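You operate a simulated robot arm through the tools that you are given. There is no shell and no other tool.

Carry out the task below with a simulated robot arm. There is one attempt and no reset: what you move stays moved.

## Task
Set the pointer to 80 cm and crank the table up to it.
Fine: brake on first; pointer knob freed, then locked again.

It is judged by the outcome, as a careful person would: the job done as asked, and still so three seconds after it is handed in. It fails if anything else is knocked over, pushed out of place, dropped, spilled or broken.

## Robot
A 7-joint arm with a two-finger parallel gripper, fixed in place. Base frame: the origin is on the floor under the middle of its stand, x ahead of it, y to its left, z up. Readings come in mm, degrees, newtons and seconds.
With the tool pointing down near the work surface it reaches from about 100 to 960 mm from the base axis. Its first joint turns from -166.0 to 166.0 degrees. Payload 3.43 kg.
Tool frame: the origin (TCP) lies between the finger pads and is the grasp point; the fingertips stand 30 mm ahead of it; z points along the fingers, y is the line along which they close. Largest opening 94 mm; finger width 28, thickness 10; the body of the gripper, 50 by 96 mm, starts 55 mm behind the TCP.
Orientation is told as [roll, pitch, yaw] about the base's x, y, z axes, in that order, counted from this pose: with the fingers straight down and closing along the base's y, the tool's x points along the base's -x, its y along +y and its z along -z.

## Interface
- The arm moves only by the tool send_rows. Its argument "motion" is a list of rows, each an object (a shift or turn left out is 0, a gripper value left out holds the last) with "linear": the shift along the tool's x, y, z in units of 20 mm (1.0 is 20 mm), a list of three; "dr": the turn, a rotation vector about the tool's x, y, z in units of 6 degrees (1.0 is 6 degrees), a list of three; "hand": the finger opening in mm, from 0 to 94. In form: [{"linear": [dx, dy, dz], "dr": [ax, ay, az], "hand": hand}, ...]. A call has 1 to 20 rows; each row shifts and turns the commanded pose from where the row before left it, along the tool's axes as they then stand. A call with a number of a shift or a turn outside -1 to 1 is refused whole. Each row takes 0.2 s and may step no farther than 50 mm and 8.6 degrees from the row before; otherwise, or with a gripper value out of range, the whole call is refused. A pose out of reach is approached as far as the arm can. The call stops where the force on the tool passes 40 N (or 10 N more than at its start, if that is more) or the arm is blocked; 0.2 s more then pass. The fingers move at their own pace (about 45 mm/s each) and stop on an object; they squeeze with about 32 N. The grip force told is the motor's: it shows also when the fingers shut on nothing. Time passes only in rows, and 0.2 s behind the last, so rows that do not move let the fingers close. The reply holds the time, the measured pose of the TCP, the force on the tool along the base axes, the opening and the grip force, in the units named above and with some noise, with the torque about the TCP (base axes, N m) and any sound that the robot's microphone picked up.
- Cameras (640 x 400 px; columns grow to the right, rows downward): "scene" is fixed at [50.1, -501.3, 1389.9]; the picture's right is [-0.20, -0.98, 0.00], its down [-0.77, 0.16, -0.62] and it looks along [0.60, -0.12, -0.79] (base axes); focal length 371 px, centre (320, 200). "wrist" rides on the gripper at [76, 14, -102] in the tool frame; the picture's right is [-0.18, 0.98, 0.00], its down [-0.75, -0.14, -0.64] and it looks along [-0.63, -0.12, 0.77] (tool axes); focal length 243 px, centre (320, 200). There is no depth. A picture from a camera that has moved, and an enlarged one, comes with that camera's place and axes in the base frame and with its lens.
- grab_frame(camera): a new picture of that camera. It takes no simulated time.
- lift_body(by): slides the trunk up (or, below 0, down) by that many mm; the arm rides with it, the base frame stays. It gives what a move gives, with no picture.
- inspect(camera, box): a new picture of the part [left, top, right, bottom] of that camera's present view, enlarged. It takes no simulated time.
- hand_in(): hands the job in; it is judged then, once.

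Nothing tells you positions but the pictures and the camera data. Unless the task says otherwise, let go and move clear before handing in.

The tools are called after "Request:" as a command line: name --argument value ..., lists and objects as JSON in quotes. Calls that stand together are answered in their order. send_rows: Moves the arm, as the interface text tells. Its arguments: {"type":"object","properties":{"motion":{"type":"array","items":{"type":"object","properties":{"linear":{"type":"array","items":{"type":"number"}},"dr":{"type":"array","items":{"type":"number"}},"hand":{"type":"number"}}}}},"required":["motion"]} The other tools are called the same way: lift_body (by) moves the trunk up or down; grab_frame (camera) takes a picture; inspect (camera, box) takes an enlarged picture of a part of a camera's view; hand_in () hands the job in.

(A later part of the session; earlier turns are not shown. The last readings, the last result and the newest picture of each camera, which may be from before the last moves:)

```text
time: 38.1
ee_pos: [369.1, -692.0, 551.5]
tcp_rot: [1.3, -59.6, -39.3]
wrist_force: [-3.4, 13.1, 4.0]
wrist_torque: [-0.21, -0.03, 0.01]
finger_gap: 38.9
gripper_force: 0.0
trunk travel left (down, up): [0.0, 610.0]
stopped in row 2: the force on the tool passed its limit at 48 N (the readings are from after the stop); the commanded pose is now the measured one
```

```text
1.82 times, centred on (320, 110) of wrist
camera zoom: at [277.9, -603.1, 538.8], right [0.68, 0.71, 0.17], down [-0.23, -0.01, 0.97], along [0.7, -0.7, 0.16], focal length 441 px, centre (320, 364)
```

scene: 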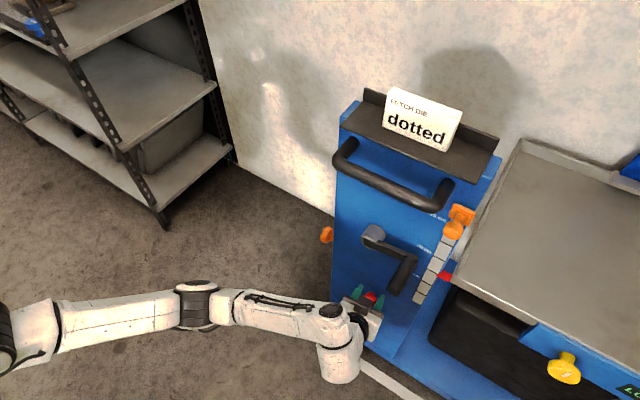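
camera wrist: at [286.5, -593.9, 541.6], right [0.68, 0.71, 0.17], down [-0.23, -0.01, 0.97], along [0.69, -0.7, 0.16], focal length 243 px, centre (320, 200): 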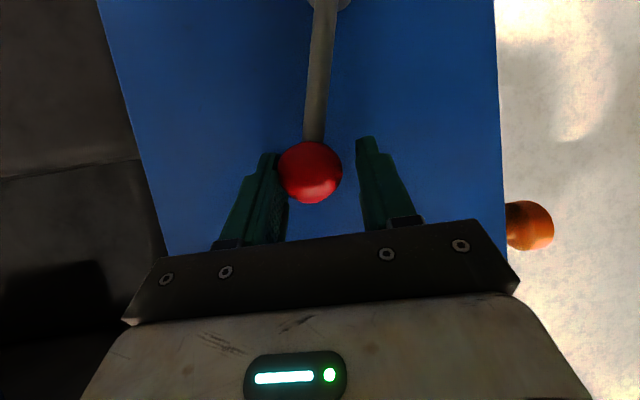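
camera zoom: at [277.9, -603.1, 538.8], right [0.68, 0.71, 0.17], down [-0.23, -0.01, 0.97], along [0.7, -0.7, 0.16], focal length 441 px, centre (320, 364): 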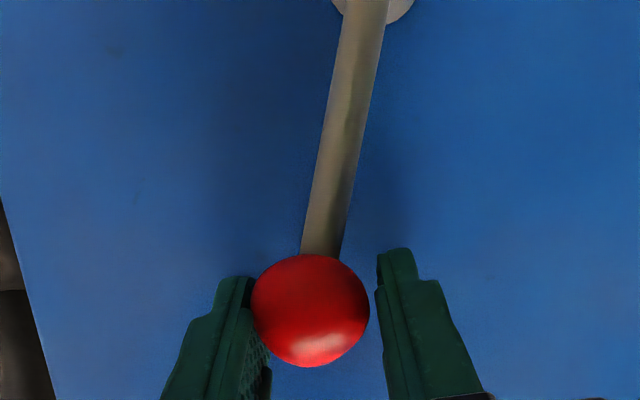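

The push back is mostly out of the face: the right fingertip is brushing the column face. I'll back off ~8 mm and continue.

Request:
send_rows --motion '[{"linear": [0.25, 0, -0.43]}]'

Request:
inspect --camera "wrist" --box '[200, 0, 440, 220]'

```text
time: 38.5
ee_pos: [361.4, -687.1, 551.4]
tcp_rot: [1.4, -59.5, -39.5]
wrist_force: [-0.4, -2.0, 0.2]
wrist_torque: [-0.05, 0.0, -0.01]
finger_gap: 45.0
gripper_force: 0.6
trunk travel left (down, up): [0.0, 610.0]
```

```text
1.82 times, centred on (320, 110) of wrist
camera zoom: at [270.2, -598.1, 538.3], right [0.68, 0.71, 0.17], down [-0.23, -0.01, 0.97], along [0.7, -0.7, 0.15], focal length 441 px, centre (320, 364)
```

zoom: 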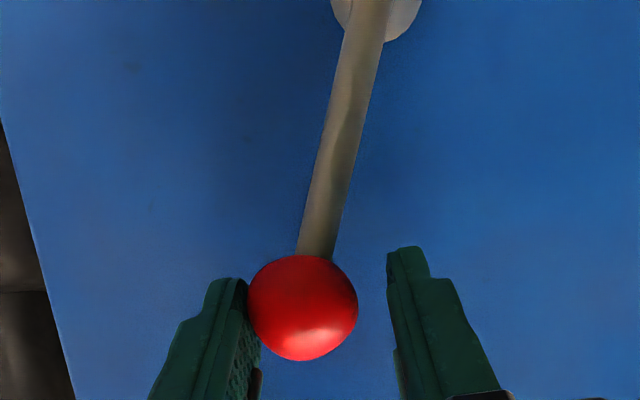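

Request:
send_rows --motion '[{"linear": [0.12, -0.5, 0.07]}, {"linear": [0.15, -0.5, 0.09]}, {"linear": [0.18, -0.5, 0.1]}]'

Request:
grab_frame --camera "wrist"

```text
time: 39.3
ee_pos: [347.3, -708.3, 541.6]
tcp_rot: [1.6, -59.5, -39.2]
wrist_force: [8.1, 12.6, 5.2]
wrist_torque: [0.15, -0.21, 0.19]
finger_gap: 52.1
gripper_force: 7.7
trunk travel left (down, up): [0.0, 610.0]
```

```text
taken
camera wrist: at [255.0, -620.4, 528.0], right [0.67, 0.72, 0.17], down [-0.23, -0.02, 0.97], along [0.7, -0.7, 0.16], focal length 243 px, centre (320, 200)
```

wrist: 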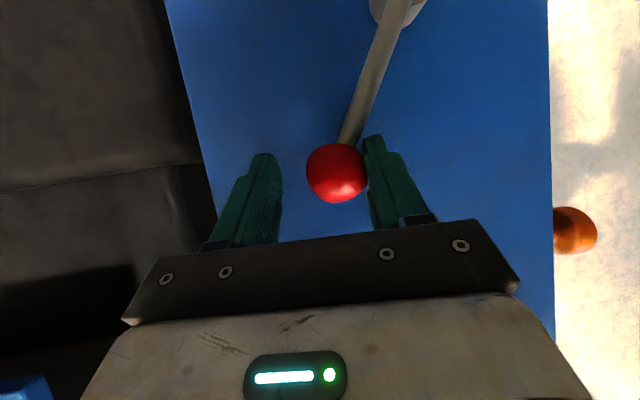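

Request:
send_rows --motion '[{"linear": [0.08, -0.25, 0.05]}, {}]'

Request:
grab_frame --camera "wrist"

Request:
grab_frame --camera "scene"

```text
time: 39.9
ee_pos: [343.7, -712.4, 540.4]
tcp_rot: [1.5, -59.8, -39.1]
wrist_force: [22.7, 22.8, 14.6]
wrist_torque: [0.78, -0.65, 0.38]
finger_gap: 62.6
gripper_force: 16.1
trunk travel left (down, up): [0.0, 610.0]
```

```text
taken
camera wrist: at [251.8, -624.8, 526.9], right [0.67, 0.72, 0.17], down [-0.23, -0.01, 0.97], along [0.7, -0.7, 0.16], focal length 243 px, centre (320, 200)
```

wrist: 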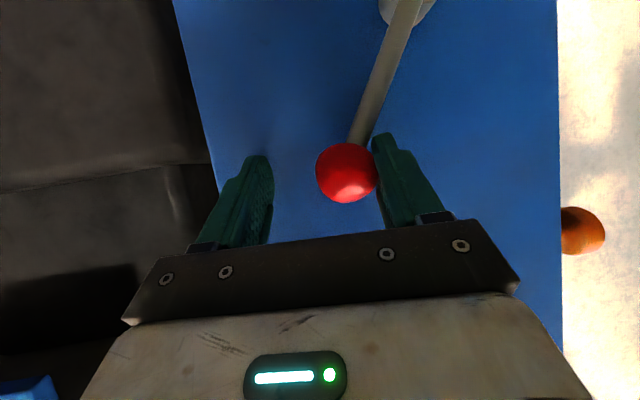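

```text
taken
```

scene: 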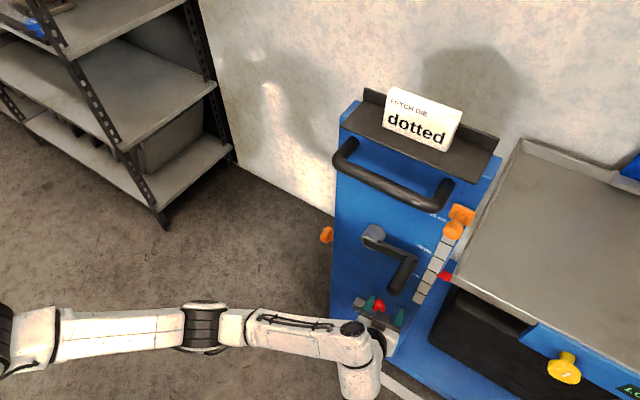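

The lever is on its right-hand stop. I'll ease off, back away from the face, and check that it stays.

Request:
send_rows --motion '[{"linear": [-0.1, 0.5, -0.06], "hand": 60}, {"linear": [0.5, 0, -0.866]}, {"linear": [0.5, 0, -0.866]}, {"linear": [0.5, 0, -0.866]}, {"linear": [0.5, 0, -0.866]}, {"linear": [0.5, 0, -0.866]}]'

Request:
grab_frame --camera "wrist"

Request:
grab_frame --camera "scene"

```text
time: 41.3
ee_pos: [269.1, -642.8, 543.5]
tcp_rot: [1.4, -59.5, -39.4]
wrist_force: [-0.1, 0.7, -0.4]
wrist_torque: [0.01, -0.01, -0.01]
finger_gap: 60.4
gripper_force: 0.1
trunk travel left (down, up): [0.0, 610.0]
```

```text
taken
camera wrist: at [178.3, -555.1, 530.1], right [0.68, 0.71, 0.17], down [-0.23, -0.01, 0.97], along [0.7, -0.7, 0.15], focal length 243 px, centre (320, 200)
```

wrist: 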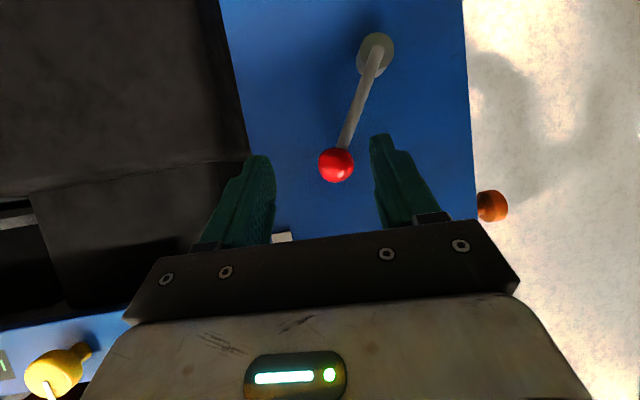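

```text
taken
```

scene: 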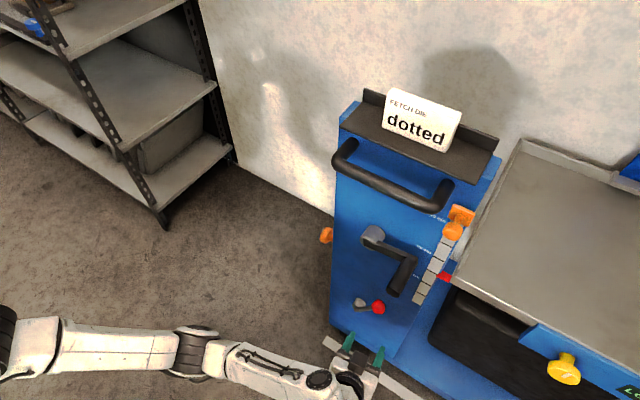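

Request:
inspect --camera "wrist" --box '[0, 320, 96, 380]'

Request:
inspect --camera "scene" --box '[592, 370, 640, 400]'

Request:
inspect --camera "scene" --box '[320, 270, 400, 320]'

```text
6.67 times, centred on (48, 350) of wrist
camera zoom: at [178.3, -555.1, 530.1], right [0.68, 0.71, 0.17], down [-0.23, -0.01, 0.97], along [0.7, -0.7, 0.15], focal length 1618 px, centre (2133, -800)
```

zoom: 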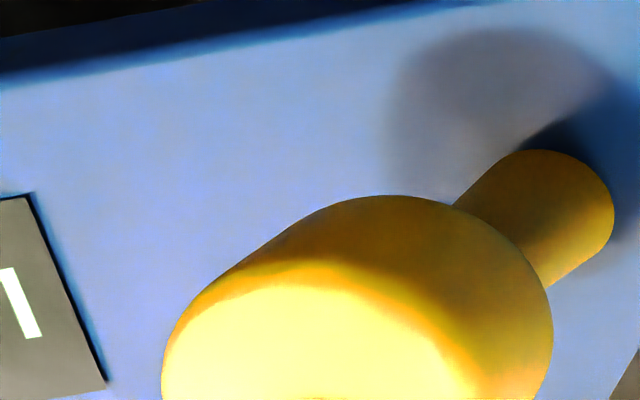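

```text
13.33 times, centred on (616, 385) of scene
camera zoom: at [50.1, -501.3, 1389.9], right [-0.2, -0.98, 0.0], down [-0.77, 0.16, -0.62], along [0.6, -0.12, -0.79], focal length 4941 px, centre (-3627, -2267)
```

zoom: 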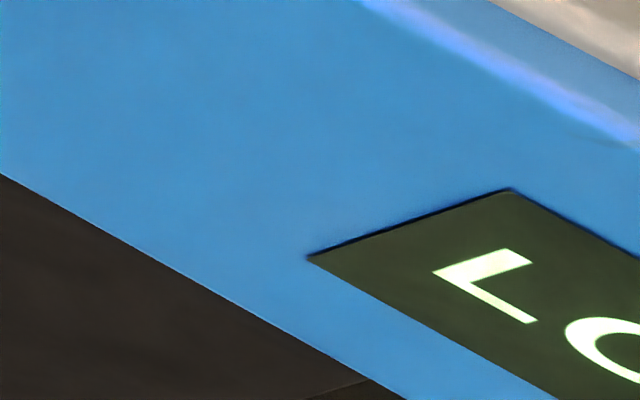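

```text
8.00 times, centred on (360, 295) of scene
camera zoom: at [50.1, -501.3, 1389.9], right [-0.2, -0.98, 0.0], down [-0.77, 0.16, -0.62], along [0.6, -0.12, -0.79], focal length 2965 px, centre (0, -560)
```

zoom: 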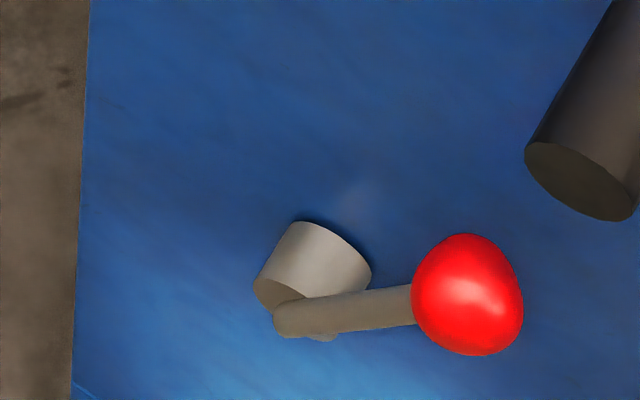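

The lever holds in the new position. I'll back out further, shift right and raise the trunk to read the whole display by the yellow knob.

Request:
send_rows --motion '[{"linear": [0.5, 0, -0.866]}, {"linear": [0.5, 0, -0.866]}, {"linear": [0.5, 0, -0.866]}, {"linear": [0, -1, 0]}, {"linear": [0, -1, 0]}, {"linear": [0, -1, 0]}, {"linear": [0, -1, 0]}, {"linear": [0, -1, 0]}, {"linear": [0, -1, 0]}]'

Request:
lift_body --by 150

Request:
grab_frame --camera "wrist"

Request:
grab_frame --camera "scene"

```text
time: 43.3
ee_pos: [146.7, -698.5, 540.5]
tcp_rot: [1.5, -59.7, -39.5]
wrist_force: [0.3, 0.1, 0.3]
wrist_torque: [0.01, -0.02, 0.01]
finger_gap: 60.1
gripper_force: 0.0
trunk travel left (down, up): [0.0, 610.0]
```

```text
time: 45.0
ee_pos: [146.4, -699.4, 691.0]
tcp_rot: [1.4, -59.5, -39.3]
wrist_force: [0.6, -0.6, -0.6]
wrist_torque: [-0.02, -0.01, 0.02]
finger_gap: 60.2
gripper_force: 0.1
trunk travel left (down, up): [-150.0, 460.0]
```

```text
taken
camera wrist: at [55.2, -609.8, 677.7], right [0.68, 0.71, 0.17], down [-0.23, -0.01, 0.97], along [0.7, -0.7, 0.16], focal length 243 px, centre (320, 200)
```

wrist: 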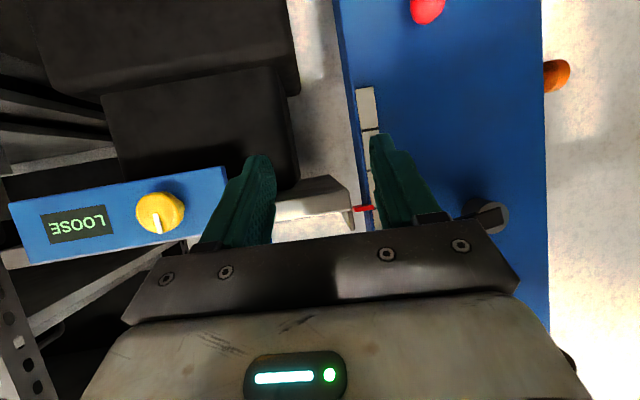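

```text
taken
```

scene: 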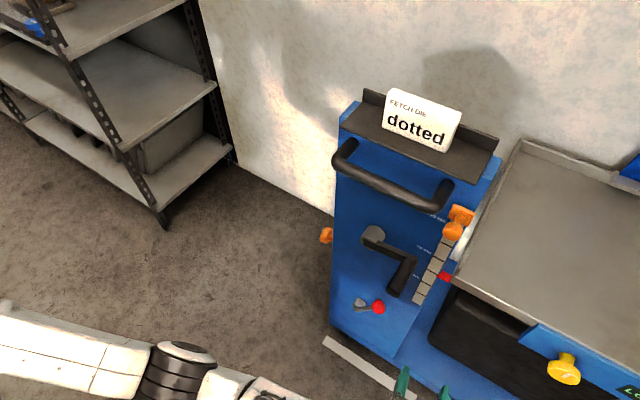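

The display still says LOOSE, so it belongs to the yellow knob, not the brake; I'll leave that alone. The pointer's clamp knob should be the matching orange indexed knob on the column's left side (about [527,-613,620]), so I'll go left and roll the hand to grip it across its diameter.

Request:
send_rows --motion '[{"linear": [0, 1, 0]}, {"linear": [0, 1, 0]}, {"linear": [0, 1, 0]}, {"linear": [0, 1, 0]}, {"linear": [0, 1, 0]}, {"linear": [0, 1, 0]}, {"linear": [0, 1, 0]}, {"linear": [0, 1, 0]}, {"linear": [0, 1, 0]}, {"linear": [0, 1, 0]}, {"linear": [0, 1, 0]}, {"linear": [0, 1, 0]}, {"linear": [0, 1, 0]}, {"linear": [0, 1, 0]}, {"linear": [0, 1, 0]}]'

Request:
send_rows --motion '[{"dr": [0, 0, 1]}, {"dr": [0, 0, 1]}, {"dr": [0, 0, 1]}, {"dr": [0, 0, 1]}, {"dr": [0, 0, 1]}]'

Request:
grab_frame --camera "scene"

```text
time: 48.2
ee_pos: [331.0, -461.1, 691.9]
tcp_rot: [1.5, -59.8, -39.5]
wrist_force: [-0.5, -0.9, -0.2]
wrist_torque: [-0.01, -0.02, -0.03]
finger_gap: 60.0
gripper_force: 0.0
trunk travel left (down, up): [-150.0, 460.0]
```

```text
time: 49.4
ee_pos: [332.2, -461.0, 694.9]
tcp_rot: [41.3, -47.6, -87.8]
wrist_force: [0.2, -0.9, -0.1]
wrist_torque: [0.0, 0.0, 0.03]
finger_gap: 60.0
gripper_force: 0.0
trunk travel left (down, up): [-150.0, 460.0]
```

```text
taken
```

scene: 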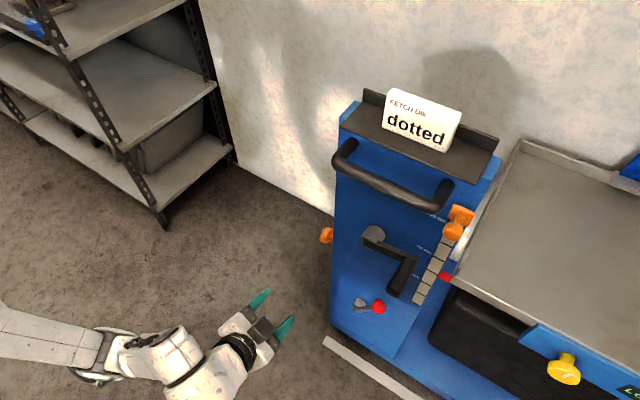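

Rolling works here. Continuing the roll to 90° in total.

Request:
send_rows --motion '[{"dr": [0, 0, 1]}, {"dr": [0, 0, 1]}, {"dr": [0, 0, 1]}, {"dr": [0, 0, 1]}, {"dr": [0, 0, 1]}, {"dr": [0, 0, 1]}, {"dr": [0, 0, 1]}, {"dr": [0, 0, 1]}, {"dr": [0, 0, 1]}, {"dr": [0, 0, 1]}]'

Request:
grab_frame --camera "wrist"

Request:
grab_frame --camera "scene"

```text
time: 51.6
ee_pos: [332.8, -461.9, 694.3]
tcp_rot: [59.6, 0.8, -128.3]
wrist_force: [-0.4, 0.0, 0.8]
wrist_torque: [-0.01, -0.03, 0.01]
finger_gap: 60.0
gripper_force: 0.1
trunk travel left (down, up): [-150.0, 460.0]
```

```text
taken
camera wrist: at [313.8, -354.0, 759.6], right [0.27, -0.46, 0.85], down [-0.96, -0.21, 0.19], along [0.09, -0.86, -0.5], focal length 243 px, centre (320, 200)
```

wrist: 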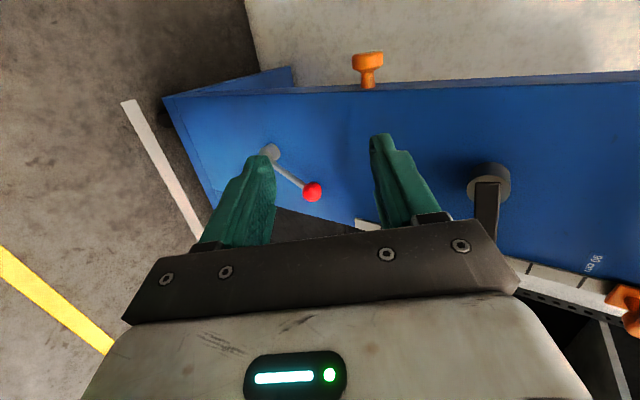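

```text
taken
```

scene: 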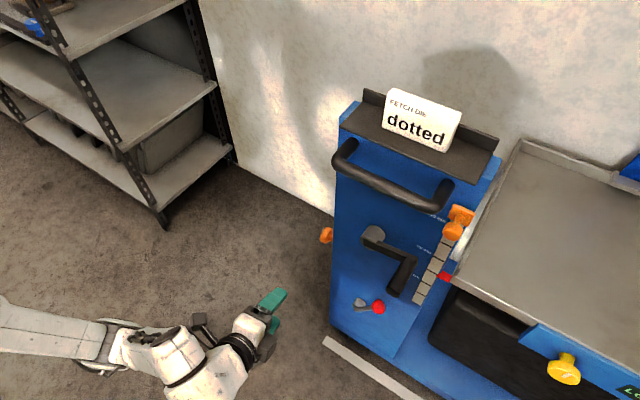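

The roll worked and the knob re-measures at about [529,-612,620]. I'll move to a stand-off in front of it and tilt the fingers horizontal.

Request:
send_rows --motion '[{"linear": [0.107, -0.1, 0.883]}, {"linear": [0.107, -0.1, 0.883]}, {"linear": [0.107, -0.1, 0.883]}, {"linear": [0.107, -0.1, 0.883]}, {"linear": [0.107, -0.1, 0.883]}, {"linear": [0.107, -0.1, 0.883]}, {"linear": [0.107, -0.1, 0.883]}, {"dr": [-1, 0, 0]}, {"dr": [-1, 0, 0]}, {"dr": [-1, 0, 0]}, {"dr": [-1, 0, 0]}, {"dr": [-1, 0, 0]}]'

Request:
grab_frame --camera "wrist"

Request:
grab_frame --camera "scene"

```text
time: 54.2
ee_pos: [420.0, -511.3, 620.6]
tcp_rot: [89.8, 0.6, -128.2]
wrist_force: [0.0, -0.4, -0.3]
wrist_torque: [-0.03, 0.02, -0.02]
finger_gap: 59.9
gripper_force: 0.0
trunk travel left (down, up): [-150.0, 460.0]
```

```text
taken
camera wrist: at [385.8, -390.4, 636.1], right [-0.12, -0.16, 0.98], down [-0.97, -0.19, -0.15], along [0.21, -0.97, -0.13], focal length 243 px, centre (320, 200)
```

wrist: 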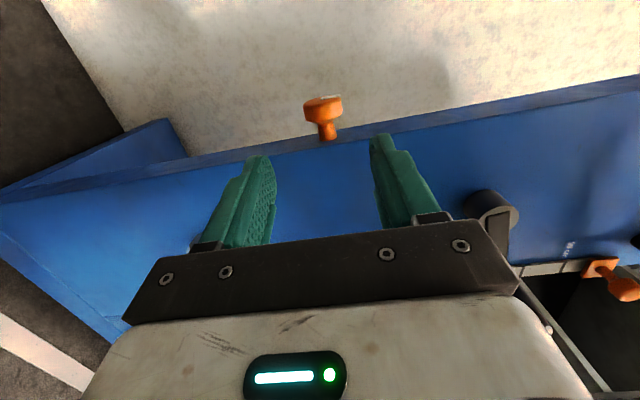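

```text
taken
```

scene: 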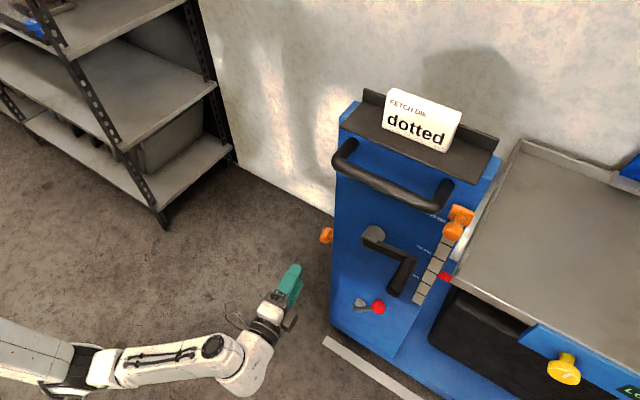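

Request:
inspect --camera "wrist" --box '[280, 80, 376, 140]'

```text
6.67 times, centred on (328, 110) of wrist
camera zoom: at [385.8, -390.4, 636.1], right [-0.12, -0.16, 0.98], down [-0.97, -0.19, -0.15], along [0.21, -0.97, -0.13], focal length 1618 px, centre (267, 800)
```

zoom: 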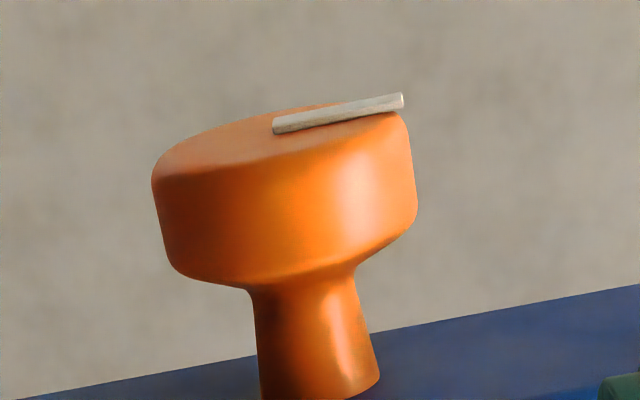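

The knob's index points straight up and it's about 40 mm in diameter. I'll advance so the fingers straddle it above and below.

Request:
send_rows --motion '[{"linear": [-0.22, 0, 1]}, {"linear": [-0.22, 0, 1]}, {"linear": [0, 0, 1]}, {"linear": [0, 0, 1]}, {"linear": [0, 0, 1]}]'

Request:
grab_frame --camera "wrist"

Request:
inspect --camera "scene" --box '[260, 190, 400, 310]'

```text
time: 55.4
ee_pos: [491.8, -580.8, 622.6]
tcp_rot: [89.6, 0.7, -128.3]
wrist_force: [0.2, 0.2, -0.3]
wrist_torque: [-0.02, -0.01, -0.02]
finger_gap: 60.1
gripper_force: 0.0
trunk travel left (down, up): [-150.0, 460.0]
```

```text
taken
camera wrist: at [457.0, -459.2, 638.9], right [-0.12, -0.16, 0.98], down [-0.97, -0.19, -0.15], along [0.21, -0.97, -0.13], focal length 243 px, centre (320, 200)
```

wrist: 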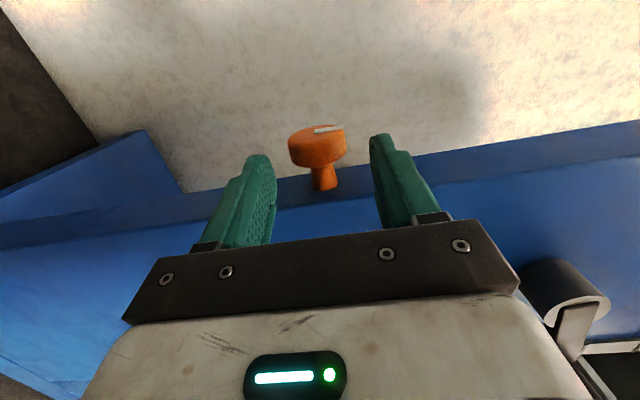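

```text
3.33 times, centred on (330, 250) of scene
camera zoom: at [50.1, -501.3, 1389.9], right [-0.2, -0.98, 0.0], down [-0.77, 0.16, -0.62], along [0.6, -0.12, -0.79], focal length 1235 px, centre (287, 33)
```

zoom: 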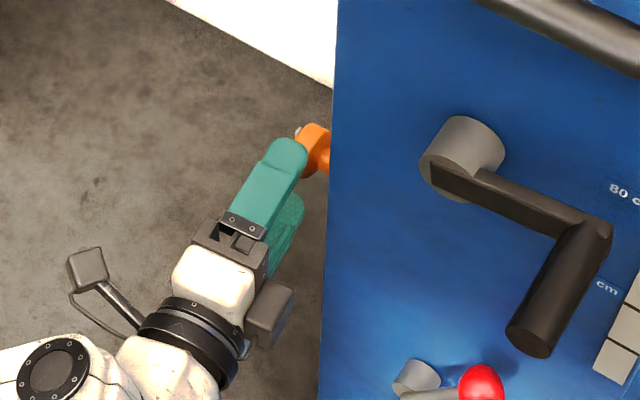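

Request:
send_rows --motion '[{"linear": [0, -0.05, 0.78]}, {"linear": [0, -0.05, 0.78]}, {"linear": [0, 0, 0.78]}]'

Request:
grab_frame --camera "wrist"

Request:
inspect --camera "scene" --box '[260, 190, 400, 310]'

```text
time: 56.2
ee_pos: [529.8, -610.3, 618.8]
tcp_rot: [89.7, 0.7, -128.3]
wrist_force: [0.1, -0.4, -0.4]
wrist_torque: [0.02, 0.03, 0.01]
finger_gap: 60.0
gripper_force: 0.1
trunk travel left (down, up): [-150.0, 460.0]
```

```text
taken
camera wrist: at [496.0, -488.1, 635.4], right [-0.12, -0.16, 0.98], down [-0.97, -0.19, -0.15], along [0.21, -0.97, -0.13], focal length 243 px, centre (320, 200)
```

wrist: 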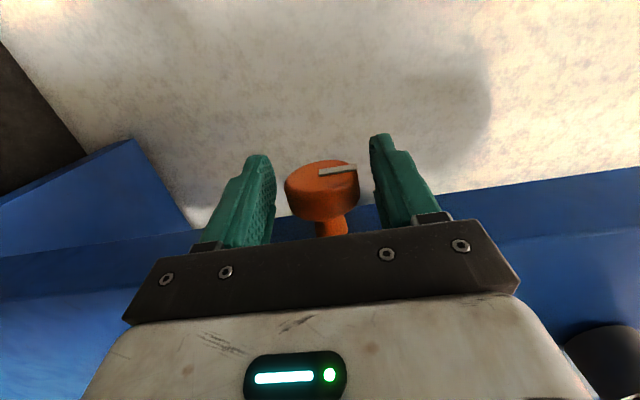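

```text
3.33 times, centred on (330, 250) of scene
camera zoom: at [50.1, -501.3, 1389.9], right [-0.2, -0.98, 0.0], down [-0.77, 0.16, -0.62], along [0.6, -0.12, -0.79], focal length 1235 px, centre (287, 33)
```

zoom: 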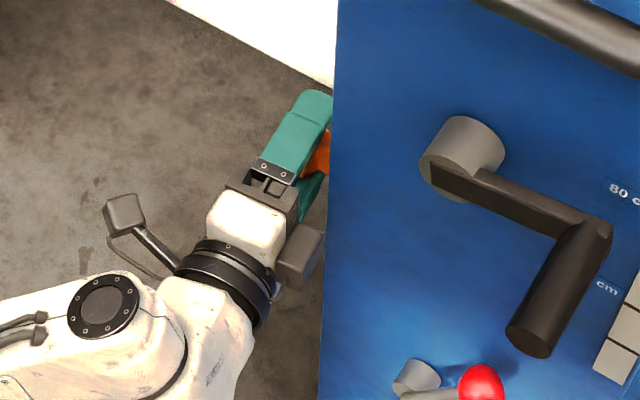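

The knob is centred between the fingers. I'll tilt up with open fingers to wind up for a stroke, then close on it.

Request:
send_rows --motion '[{"dr": [-1, 0, 0]}, {"dr": [-1, 0, 0]}, {"dr": [-1, 0, 0]}, {"hand": 30}, {}, {}]'

Request:
grab_frame --camera "wrist"

Request:
grab_frame --camera "scene"

```text
time: 57.6
ee_pos: [529.6, -609.7, 618.1]
tcp_rot: [107.7, 0.8, -128.1]
wrist_force: [-0.2, 1.6, 3.4]
wrist_torque: [-0.26, 0.28, -0.09]
finger_gap: 41.1
gripper_force: 45.0
trunk travel left (down, up): [-150.0, 460.0]
```

```text
taken
camera wrist: at [497.1, -487.6, 602.1], right [-0.36, 0.03, 0.93], down [-0.91, -0.24, -0.34], along [0.21, -0.97, 0.11], focal length 243 px, centre (320, 200)
```

wrist: 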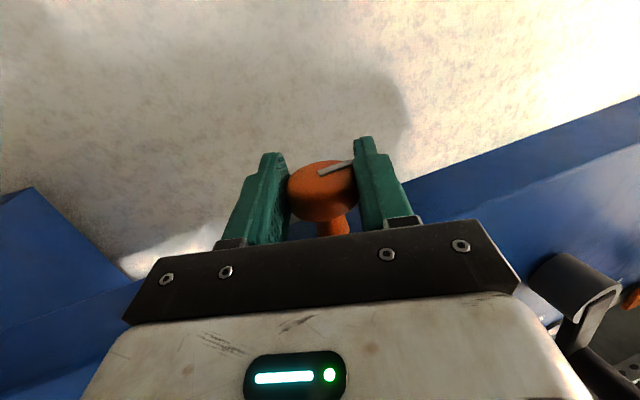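

```text
taken
```

scene: 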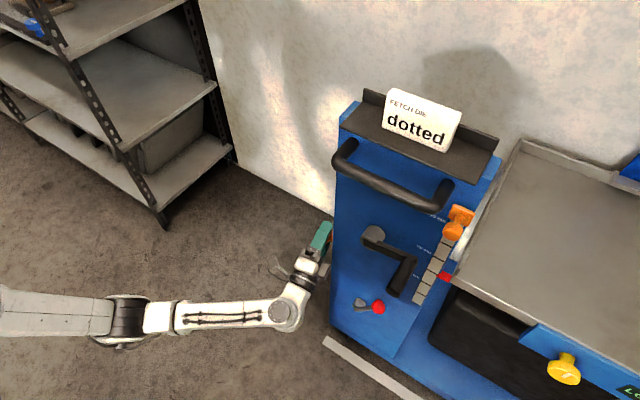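

Gripped at 41 mm. Turning counter-clockwise (loosening), starting with a small step to feel the torque.

Request:
send_rows --motion '[{"dr": [1, 0, 0]}, {"dr": [1, 0, 0]}]'

Request:
grab_frame --camera "wrist"

```text
time: 58.2
ee_pos: [529.5, -609.5, 619.7]
tcp_rot: [95.8, 0.9, -128.3]
wrist_force: [-4.5, 1.6, 15.0]
wrist_torque: [0.27, -0.39, -0.03]
finger_gap: 39.4
gripper_force: 44.7
trunk travel left (down, up): [-150.0, 460.0]
```

```text
taken
camera wrist: at [494.9, -487.9, 624.9], right [-0.2, -0.09, 0.98], down [-0.96, -0.2, -0.22], along [0.22, -0.97, -0.05], focal length 243 px, centre (320, 200)
```

wrist: 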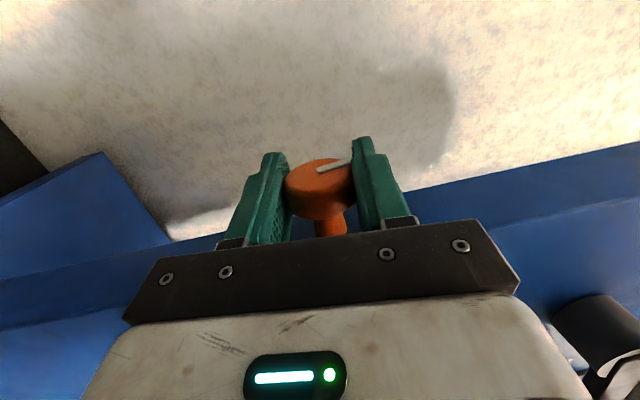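

The knob turns with the hand. Continuing the stroke, with a 1 mm upward correction.

Request:
send_rows --motion '[{"linear": [0, 0.06, 0], "dr": [1, 0, 0]}, {"dr": [1, 0, 0]}, {"dr": [1, 0, 0]}]'

Request:
grab_frame --camera "wrist"

```text
time: 59.0
ee_pos: [530.1, -609.4, 621.9]
tcp_rot: [77.7, 0.7, -128.4]
wrist_force: [-4.6, -10.2, 19.7]
wrist_torque: [0.21, -0.34, 0.32]
finger_gap: 39.6
gripper_force: 45.1
trunk travel left (down, up): [-150.0, 460.0]
```

```text
taken
camera wrist: at [499.7, -491.9, 657.6], right [0.04, -0.28, 0.96], down [-0.98, -0.18, -0.01], along [0.18, -0.94, -0.29], focal length 243 px, centre (320, 200)
```

wrist: 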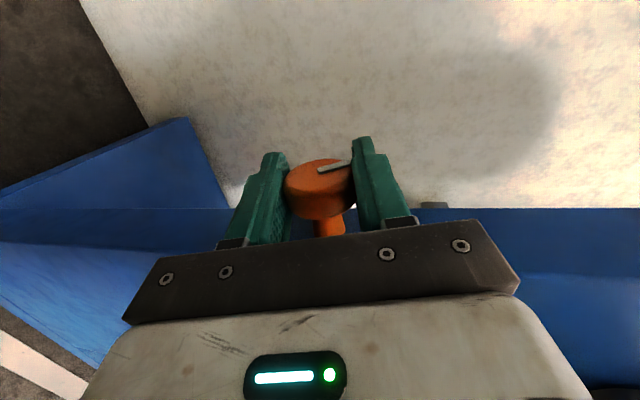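

Request:
send_rows --motion '[{"linear": [-0.07, 0.1, 0]}]'

Request:
send_rows --motion '[{"linear": [0, 0.05, 0], "dr": [1, 0, 0]}, {"dr": [1, 0, 0]}, {"dr": [1, 0, 0]}]'

Request:
grab_frame --camera "wrist"

Request:
inspect --camera "scene" --box '[260, 190, 400, 310]'

```text
time: 59.4
ee_pos: [529.4, -609.4, 621.1]
tcp_rot: [77.6, 0.6, -128.1]
wrist_force: [-3.8, 3.0, 17.8]
wrist_torque: [-0.39, 0.26, -1.21]
finger_gap: 39.5
gripper_force: 44.7
trunk travel left (down, up): [-150.0, 460.0]
```

```text
time: 60.2
ee_pos: [530.9, -610.6, 622.5]
tcp_rot: [59.7, 0.7, -128.2]
wrist_force: [-8.1, 1.4, 13.2]
wrist_torque: [0.48, -0.57, 0.77]
finger_gap: 39.6
gripper_force: 45.1
trunk travel left (down, up): [-150.0, 460.0]
```

```text
taken
camera wrist: at [512.6, -503.6, 687.0], right [0.27, -0.46, 0.84], down [-0.96, -0.21, 0.19], along [0.09, -0.86, -0.5], focal length 243 px, centre (320, 200)
```

wrist: 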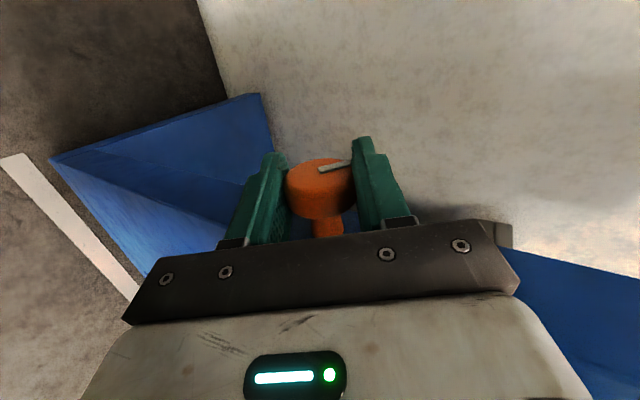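

```text
3.33 times, centred on (330, 250) of scene
camera zoom: at [50.1, -501.3, 1389.9], right [-0.2, -0.98, 0.0], down [-0.77, 0.16, -0.62], along [0.6, -0.12, -0.79], focal length 1235 px, centre (287, 33)
```

zoom: 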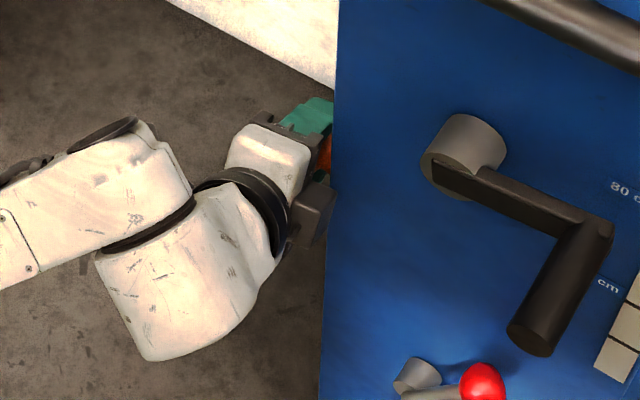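

The knob has turned 48° with little resistance. I'll release, wind back, regrip, and turn further.

Request:
send_rows --motion '[{"hand": 62}, {}, {"dr": [-1, 0, 0]}, {"dr": [-1, 0, 0]}, {"dr": [-1, 0, 0]}, {"dr": [-1, 0, 0]}, {"dr": [-1, 0, 0]}, {"dr": [-1, 0, 0]}, {"dr": [-1, 0, 0]}, {"dr": [-1, 0, 0]}]'

Request:
grab_frame --camera "wrist"

```text
time: 62.4
ee_pos: [530.2, -611.4, 622.9]
tcp_rot: [107.7, 0.7, -128.2]
wrist_force: [0.2, -0.7, -0.2]
wrist_torque: [0.01, 0.0, -0.03]
finger_gap: 62.0
gripper_force: 0.1
trunk travel left (down, up): [-150.0, 460.0]
```

```text
taken
camera wrist: at [496.4, -489.6, 606.3], right [-0.36, 0.03, 0.93], down [-0.91, -0.24, -0.34], along [0.21, -0.97, 0.11], focal length 243 px, centre (320, 200)
```

wrist: 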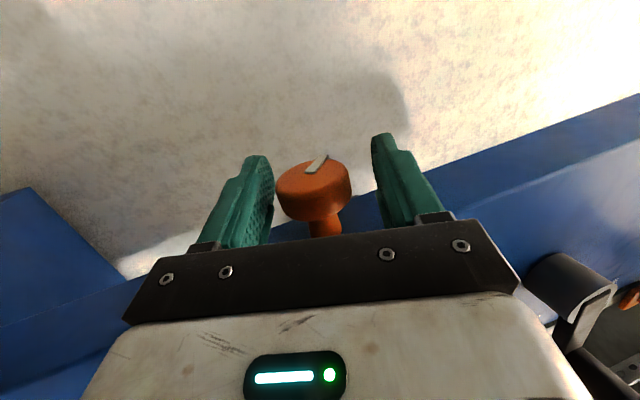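

Request:
send_rows --motion '[{"linear": [0, -0.17, 0]}, {"hand": 30}, {}, {}, {"dr": [1, 0, 0]}, {"dr": [1, 0, 0]}, {"dr": [1, 0, 0]}, {"dr": [1, 0, 0]}]'

Request:
grab_frame --camera "wrist"

```text
time: 64.2
ee_pos: [529.4, -611.9, 620.4]
tcp_rot: [83.7, 0.8, -128.2]
wrist_force: [-1.7, -5.3, 6.8]
wrist_torque: [0.3, -0.33, 0.42]
finger_gap: 39.0
gripper_force: 45.4
trunk travel left (down, up): [-150.0, 460.0]
```

```text
taken
camera wrist: at [497.8, -491.5, 647.0], right [-0.04, -0.22, 0.97], down [-0.98, -0.19, -0.08], along [0.2, -0.96, -0.21], focal length 243 px, centre (320, 200)
```

wrist: 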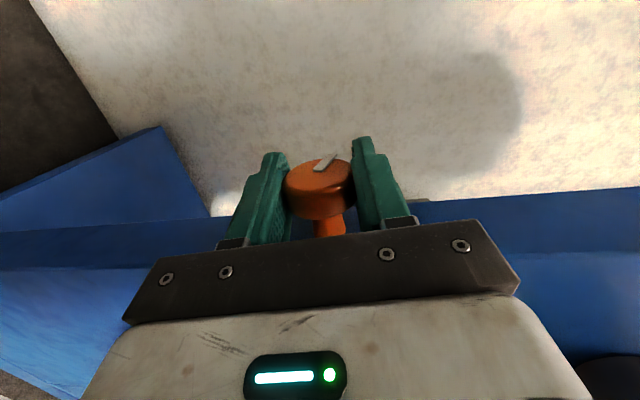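

Request:
inspect --camera "wrist" --box '[270, 130, 382, 200]'

Request:
send_rows --motion '[{"dr": [1, 0, 0]}, {"dr": [1, 0, 0]}]'

Request:
inspect --camera "wrist" --box '[270, 130, 382, 200]'

```text
5.71 times, centred on (326, 165) of wrist
camera zoom: at [497.8, -491.5, 647.0], right [-0.04, -0.22, 0.97], down [-0.98, -0.19, -0.08], along [0.2, -0.96, -0.21], focal length 1386 px, centre (286, 400)
```

zoom: 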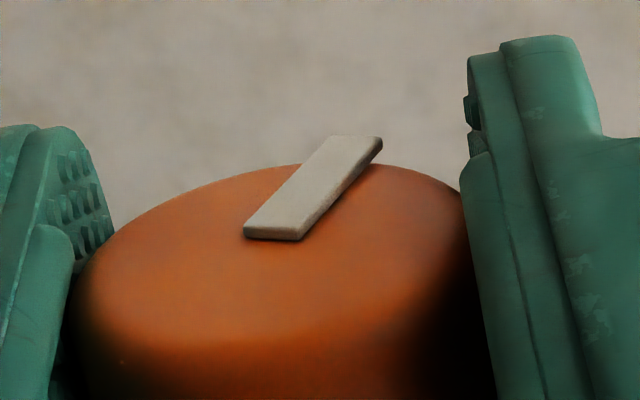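

```text
time: 64.8
ee_pos: [529.9, -611.8, 620.2]
tcp_rot: [71.8, 0.7, -128.2]
wrist_force: [0.6, -6.3, 14.8]
wrist_torque: [0.31, -0.37, 0.57]
finger_gap: 39.6
gripper_force: 45.3
trunk travel left (down, up): [-150.0, 460.0]
```

```text
5.71 times, centred on (326, 165) of wrist
camera zoom: at [503.7, -496.2, 667.5], right [0.12, -0.34, 0.93], down [-0.98, -0.19, 0.06], along [0.15, -0.92, -0.36], focal length 1386 px, centre (286, 400)
```

zoom: 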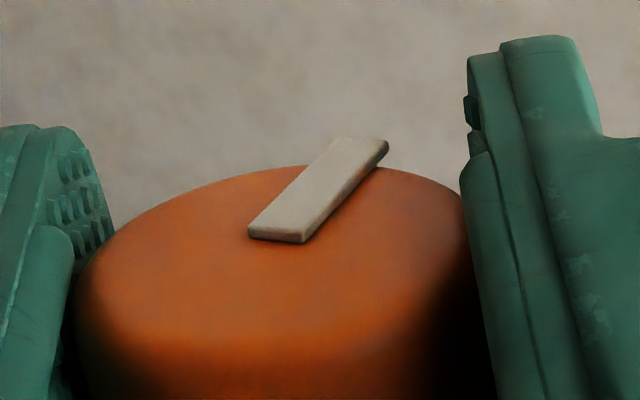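

The knob is still turning with the hand. Finishing this stroke.

Request:
send_rows --motion '[{"dr": [1, 0, 0]}, {"dr": [1, 0, 0]}]'

Request:
inspect --camera "wrist" --box '[270, 130, 382, 200]'

```text
time: 65.4
ee_pos: [531.5, -611.7, 619.8]
tcp_rot: [59.8, 0.7, -128.2]
wrist_force: [-0.2, -3.1, 19.0]
wrist_torque: [-0.98, -0.41, -0.2]
finger_gap: 39.1
gripper_force: 44.7
trunk travel left (down, up): [-150.0, 460.0]
```

```text
5.71 times, centred on (326, 165) of wrist
camera zoom: at [513.3, -504.1, 685.7], right [0.27, -0.46, 0.85], down [-0.96, -0.21, 0.19], along [0.09, -0.86, -0.49], focal length 1386 px, centre (286, 400)
```

zoom: 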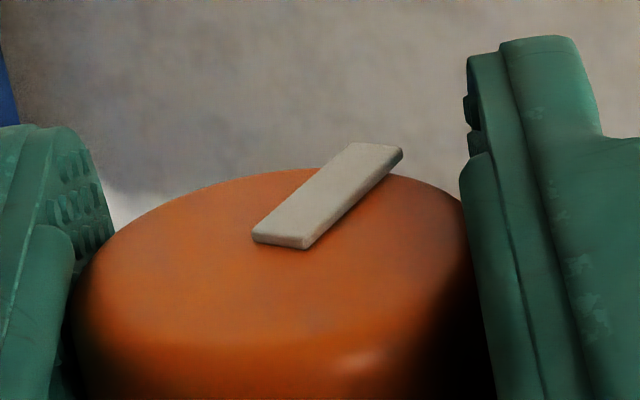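

Resistance about the knob axis rose at about 90°, which feels like its end stop. I'll release, back out and check the index.

Request:
send_rows --motion '[{"hand": 64}, {}, {"linear": [0, 0, -1]}, {"linear": [0, 0, -1]}, {"linear": [0, 0, -1]}, {"linear": [0, 0, -1]}, {"linear": [0, 0, -1]}, {"linear": [0, 0, -1]}, {"linear": [0, 0, -1]}]'

Request:
grab_frame --camera "wrist"

Request:
grab_frame --camera "scene"

```text
time: 67.4
ee_pos: [434.6, -537.4, 691.0]
tcp_rot: [59.6, 0.7, -128.2]
wrist_force: [-0.8, 0.1, 0.0]
wrist_torque: [0.01, -0.05, -0.02]
finger_gap: 63.9
gripper_force: 0.0
trunk travel left (down, up): [-150.0, 460.0]
```

```text
taken
camera wrist: at [416.5, -428.6, 756.5], right [0.27, -0.46, 0.85], down [-0.96, -0.21, 0.19], along [0.09, -0.86, -0.5], focal length 243 px, centre (320, 200)
```

wrist: 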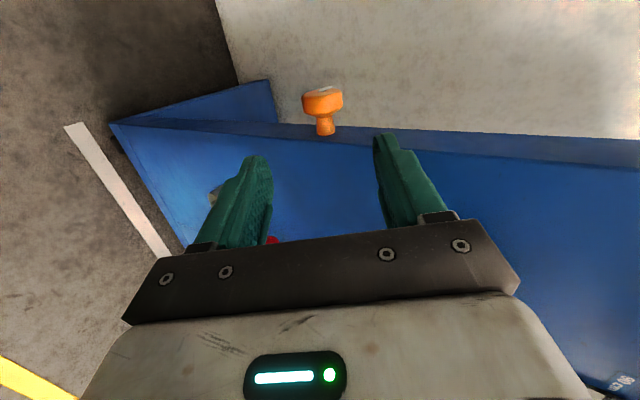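

```text
taken
```

scene: 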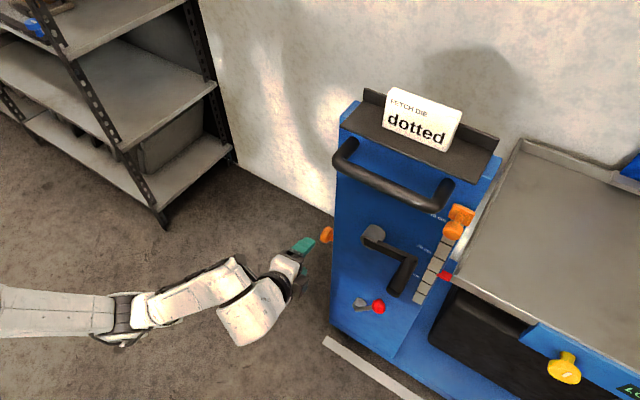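

Request:
inspect --camera "wrist" --box '[290, 75, 354, 115]'

Request:
inspect --camera "scene" --box '[430, 190, 490, 310]'

```text
10.00 times, centred on (322, 95) of wrist
camera zoom: at [416.5, -428.6, 756.5], right [0.27, -0.46, 0.85], down [-0.96, -0.21, 0.19], along [0.09, -0.86, -0.5], focal length 2426 px, centre (300, 1250)
```

zoom: 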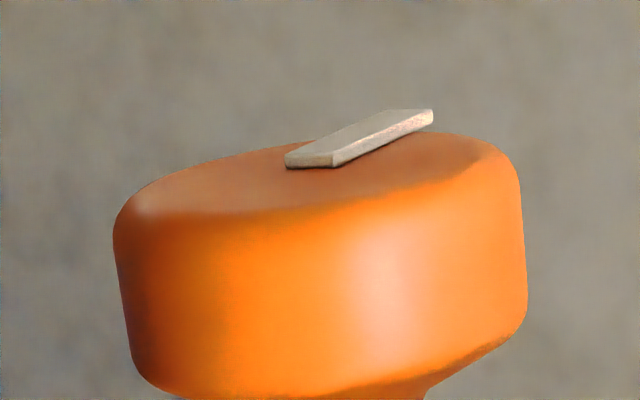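

```text
3.33 times, centred on (460, 250) of scene
camera zoom: at [50.1, -501.3, 1389.9], right [-0.2, -0.98, 0.0], down [-0.77, 0.16, -0.62], along [0.6, -0.12, -0.79], focal length 1235 px, centre (-147, 33)
```

zoom: 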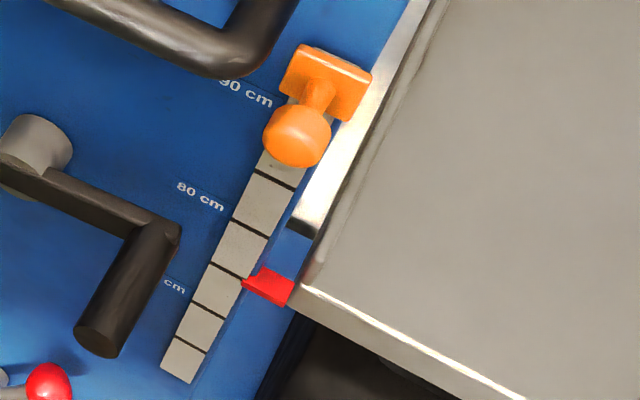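

The side knob's index has gone from up to roughly towards the back (about 90° counter-clockwise). Next I'll back off, raise the trunk and move in front of the pointer to measure it against the scale.

Request:
send_rows --motion '[{"linear": [0, -0.5, -0.866]}, {"linear": [0, -0.5, -0.866]}, {"linear": [0, -0.5, -0.866]}, {"linear": [0, -0.5, -0.866]}, {"linear": [0, -0.5, -0.866]}, {"linear": [0, -0.5, -0.866]}]'

Request:
lift_body --by 280

Request:
send_rows --motion '[{"linear": [-1, 0, 0]}, {"linear": [-1, 0, 0]}, {"linear": [-1, 0, 0]}, {"linear": [-1, 0, 0]}, {"linear": [-1, 0, 0]}, {"linear": [-1, 0, 0]}, {"linear": [-1, 0, 0]}, {"linear": [-1, 0, 0]}, {"linear": [-1, 0, 0]}]'

Request:
grab_frame --camera "wrist"

Request:
grab_frame --camera "scene"

```text
time: 68.8
ee_pos: [339.5, -464.4, 692.6]
tcp_rot: [59.7, 0.8, -128.3]
wrist_force: [0.4, -0.4, -0.5]
wrist_torque: [0.0, 0.0, 0.02]
finger_gap: 63.9
gripper_force: 0.1
trunk travel left (down, up): [-150.0, 460.0]
```

```text
time: 71.7
ee_pos: [340.8, -464.0, 973.0]
tcp_rot: [59.7, 0.7, -128.2]
wrist_force: [0.1, 0.0, 1.3]
wrist_torque: [0.0, 0.0, 0.0]
finger_gap: 64.0
gripper_force: 0.0
trunk travel left (down, up): [-430.0, 180.0]
```

```text
time: 73.7
ee_pos: [228.7, -605.9, 970.6]
tcp_rot: [59.5, 0.7, -128.2]
wrist_force: [-0.5, -1.0, 0.4]
wrist_torque: [0.0, -0.01, -0.02]
finger_gap: 63.9
gripper_force: 0.1
trunk travel left (down, up): [-430.0, 180.0]
```

```text
taken
camera wrist: at [211.0, -497.8, 1035.6], right [0.27, -0.46, 0.85], down [-0.96, -0.21, 0.19], along [0.09, -0.86, -0.5], focal length 243 px, centre (320, 200)
```

wrist: 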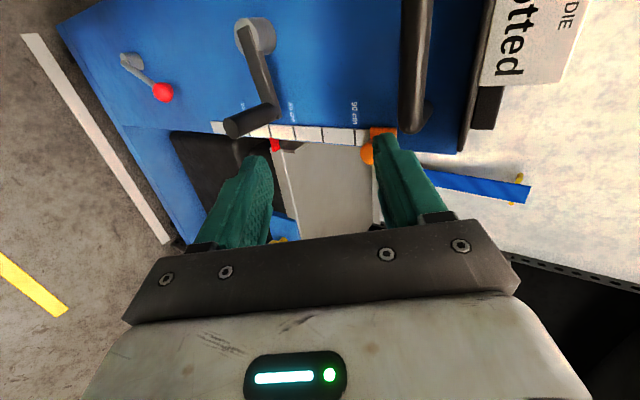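

```text
taken
```

scene: 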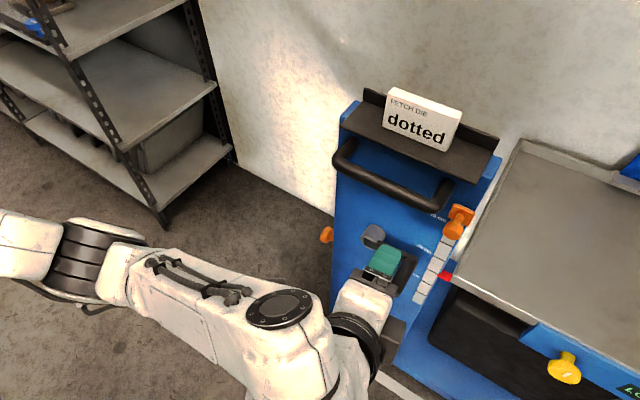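

Request:
inspect --camera "wrist" --box '[200, 80, 420, 200]'

Request:
inspect --camera "wrist" --box '[330, 90, 426, 170]'

```text
2.91 times, centred on (310, 140) of wrist
camera zoom: at [211.0, -497.8, 1035.6], right [0.27, -0.46, 0.85], down [-0.96, -0.21, 0.19], along [0.09, -0.86, -0.5], focal length 706 px, centre (349, 374)
```

zoom: 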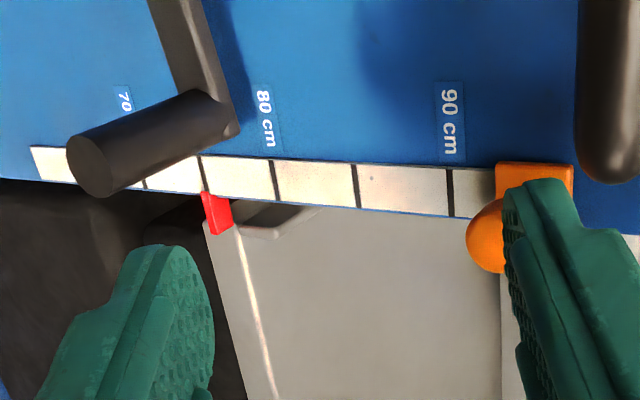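

```text
5.00 times, centred on (378, 130) of wrist
camera zoom: at [211.0, -497.8, 1035.6], right [0.27, -0.46, 0.85], down [-0.96, -0.21, 0.19], along [0.09, -0.86, -0.5], focal length 1213 px, centre (30, 550)
```

zoom: 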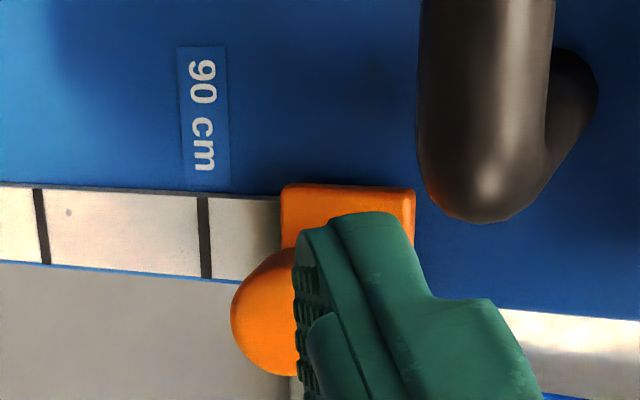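

The view shows the scale well: ticks every 5 cm, the pointer sits at about 93–94 cm and the red table marker is at about 75 cm. I'll close the fingers for a clear view and refine.

Request:
send_rows --motion '[{"hand": 0}, {}, {}, {}]'

Request:
inspect --camera "wrist" --box '[200, 80, 420, 200]'

Request:
inspect --camera "wrist" --box '[330, 90, 426, 170]'

```text
time: 74.7
ee_pos: [229.2, -604.9, 969.9]
tcp_rot: [59.6, 0.7, -128.2]
wrist_force: [0.1, -0.4, -0.6]
wrist_torque: [0.0, -0.02, 0.01]
finger_gap: 0.0
gripper_force: 21.1
trunk travel left (down, up): [-430.0, 180.0]
```

```text
2.91 times, centred on (310, 140) of wrist
camera zoom: at [211.0, -497.7, 1035.7], right [0.27, -0.46, 0.85], down [-0.96, -0.21, 0.19], along [0.09, -0.86, -0.5], focal length 706 px, centre (349, 374)
```

zoom: 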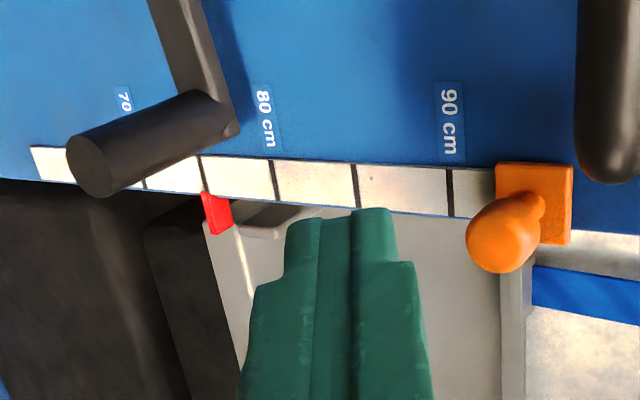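

```text
5.00 times, centred on (378, 130) of wrist
camera zoom: at [211.0, -497.7, 1035.7], right [0.27, -0.46, 0.85], down [-0.96, -0.21, 0.19], along [0.09, -0.86, -0.5], focal length 1213 px, centre (30, 550)
```

zoom: 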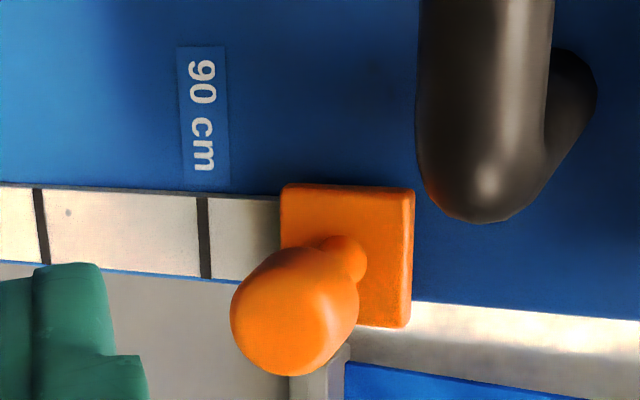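

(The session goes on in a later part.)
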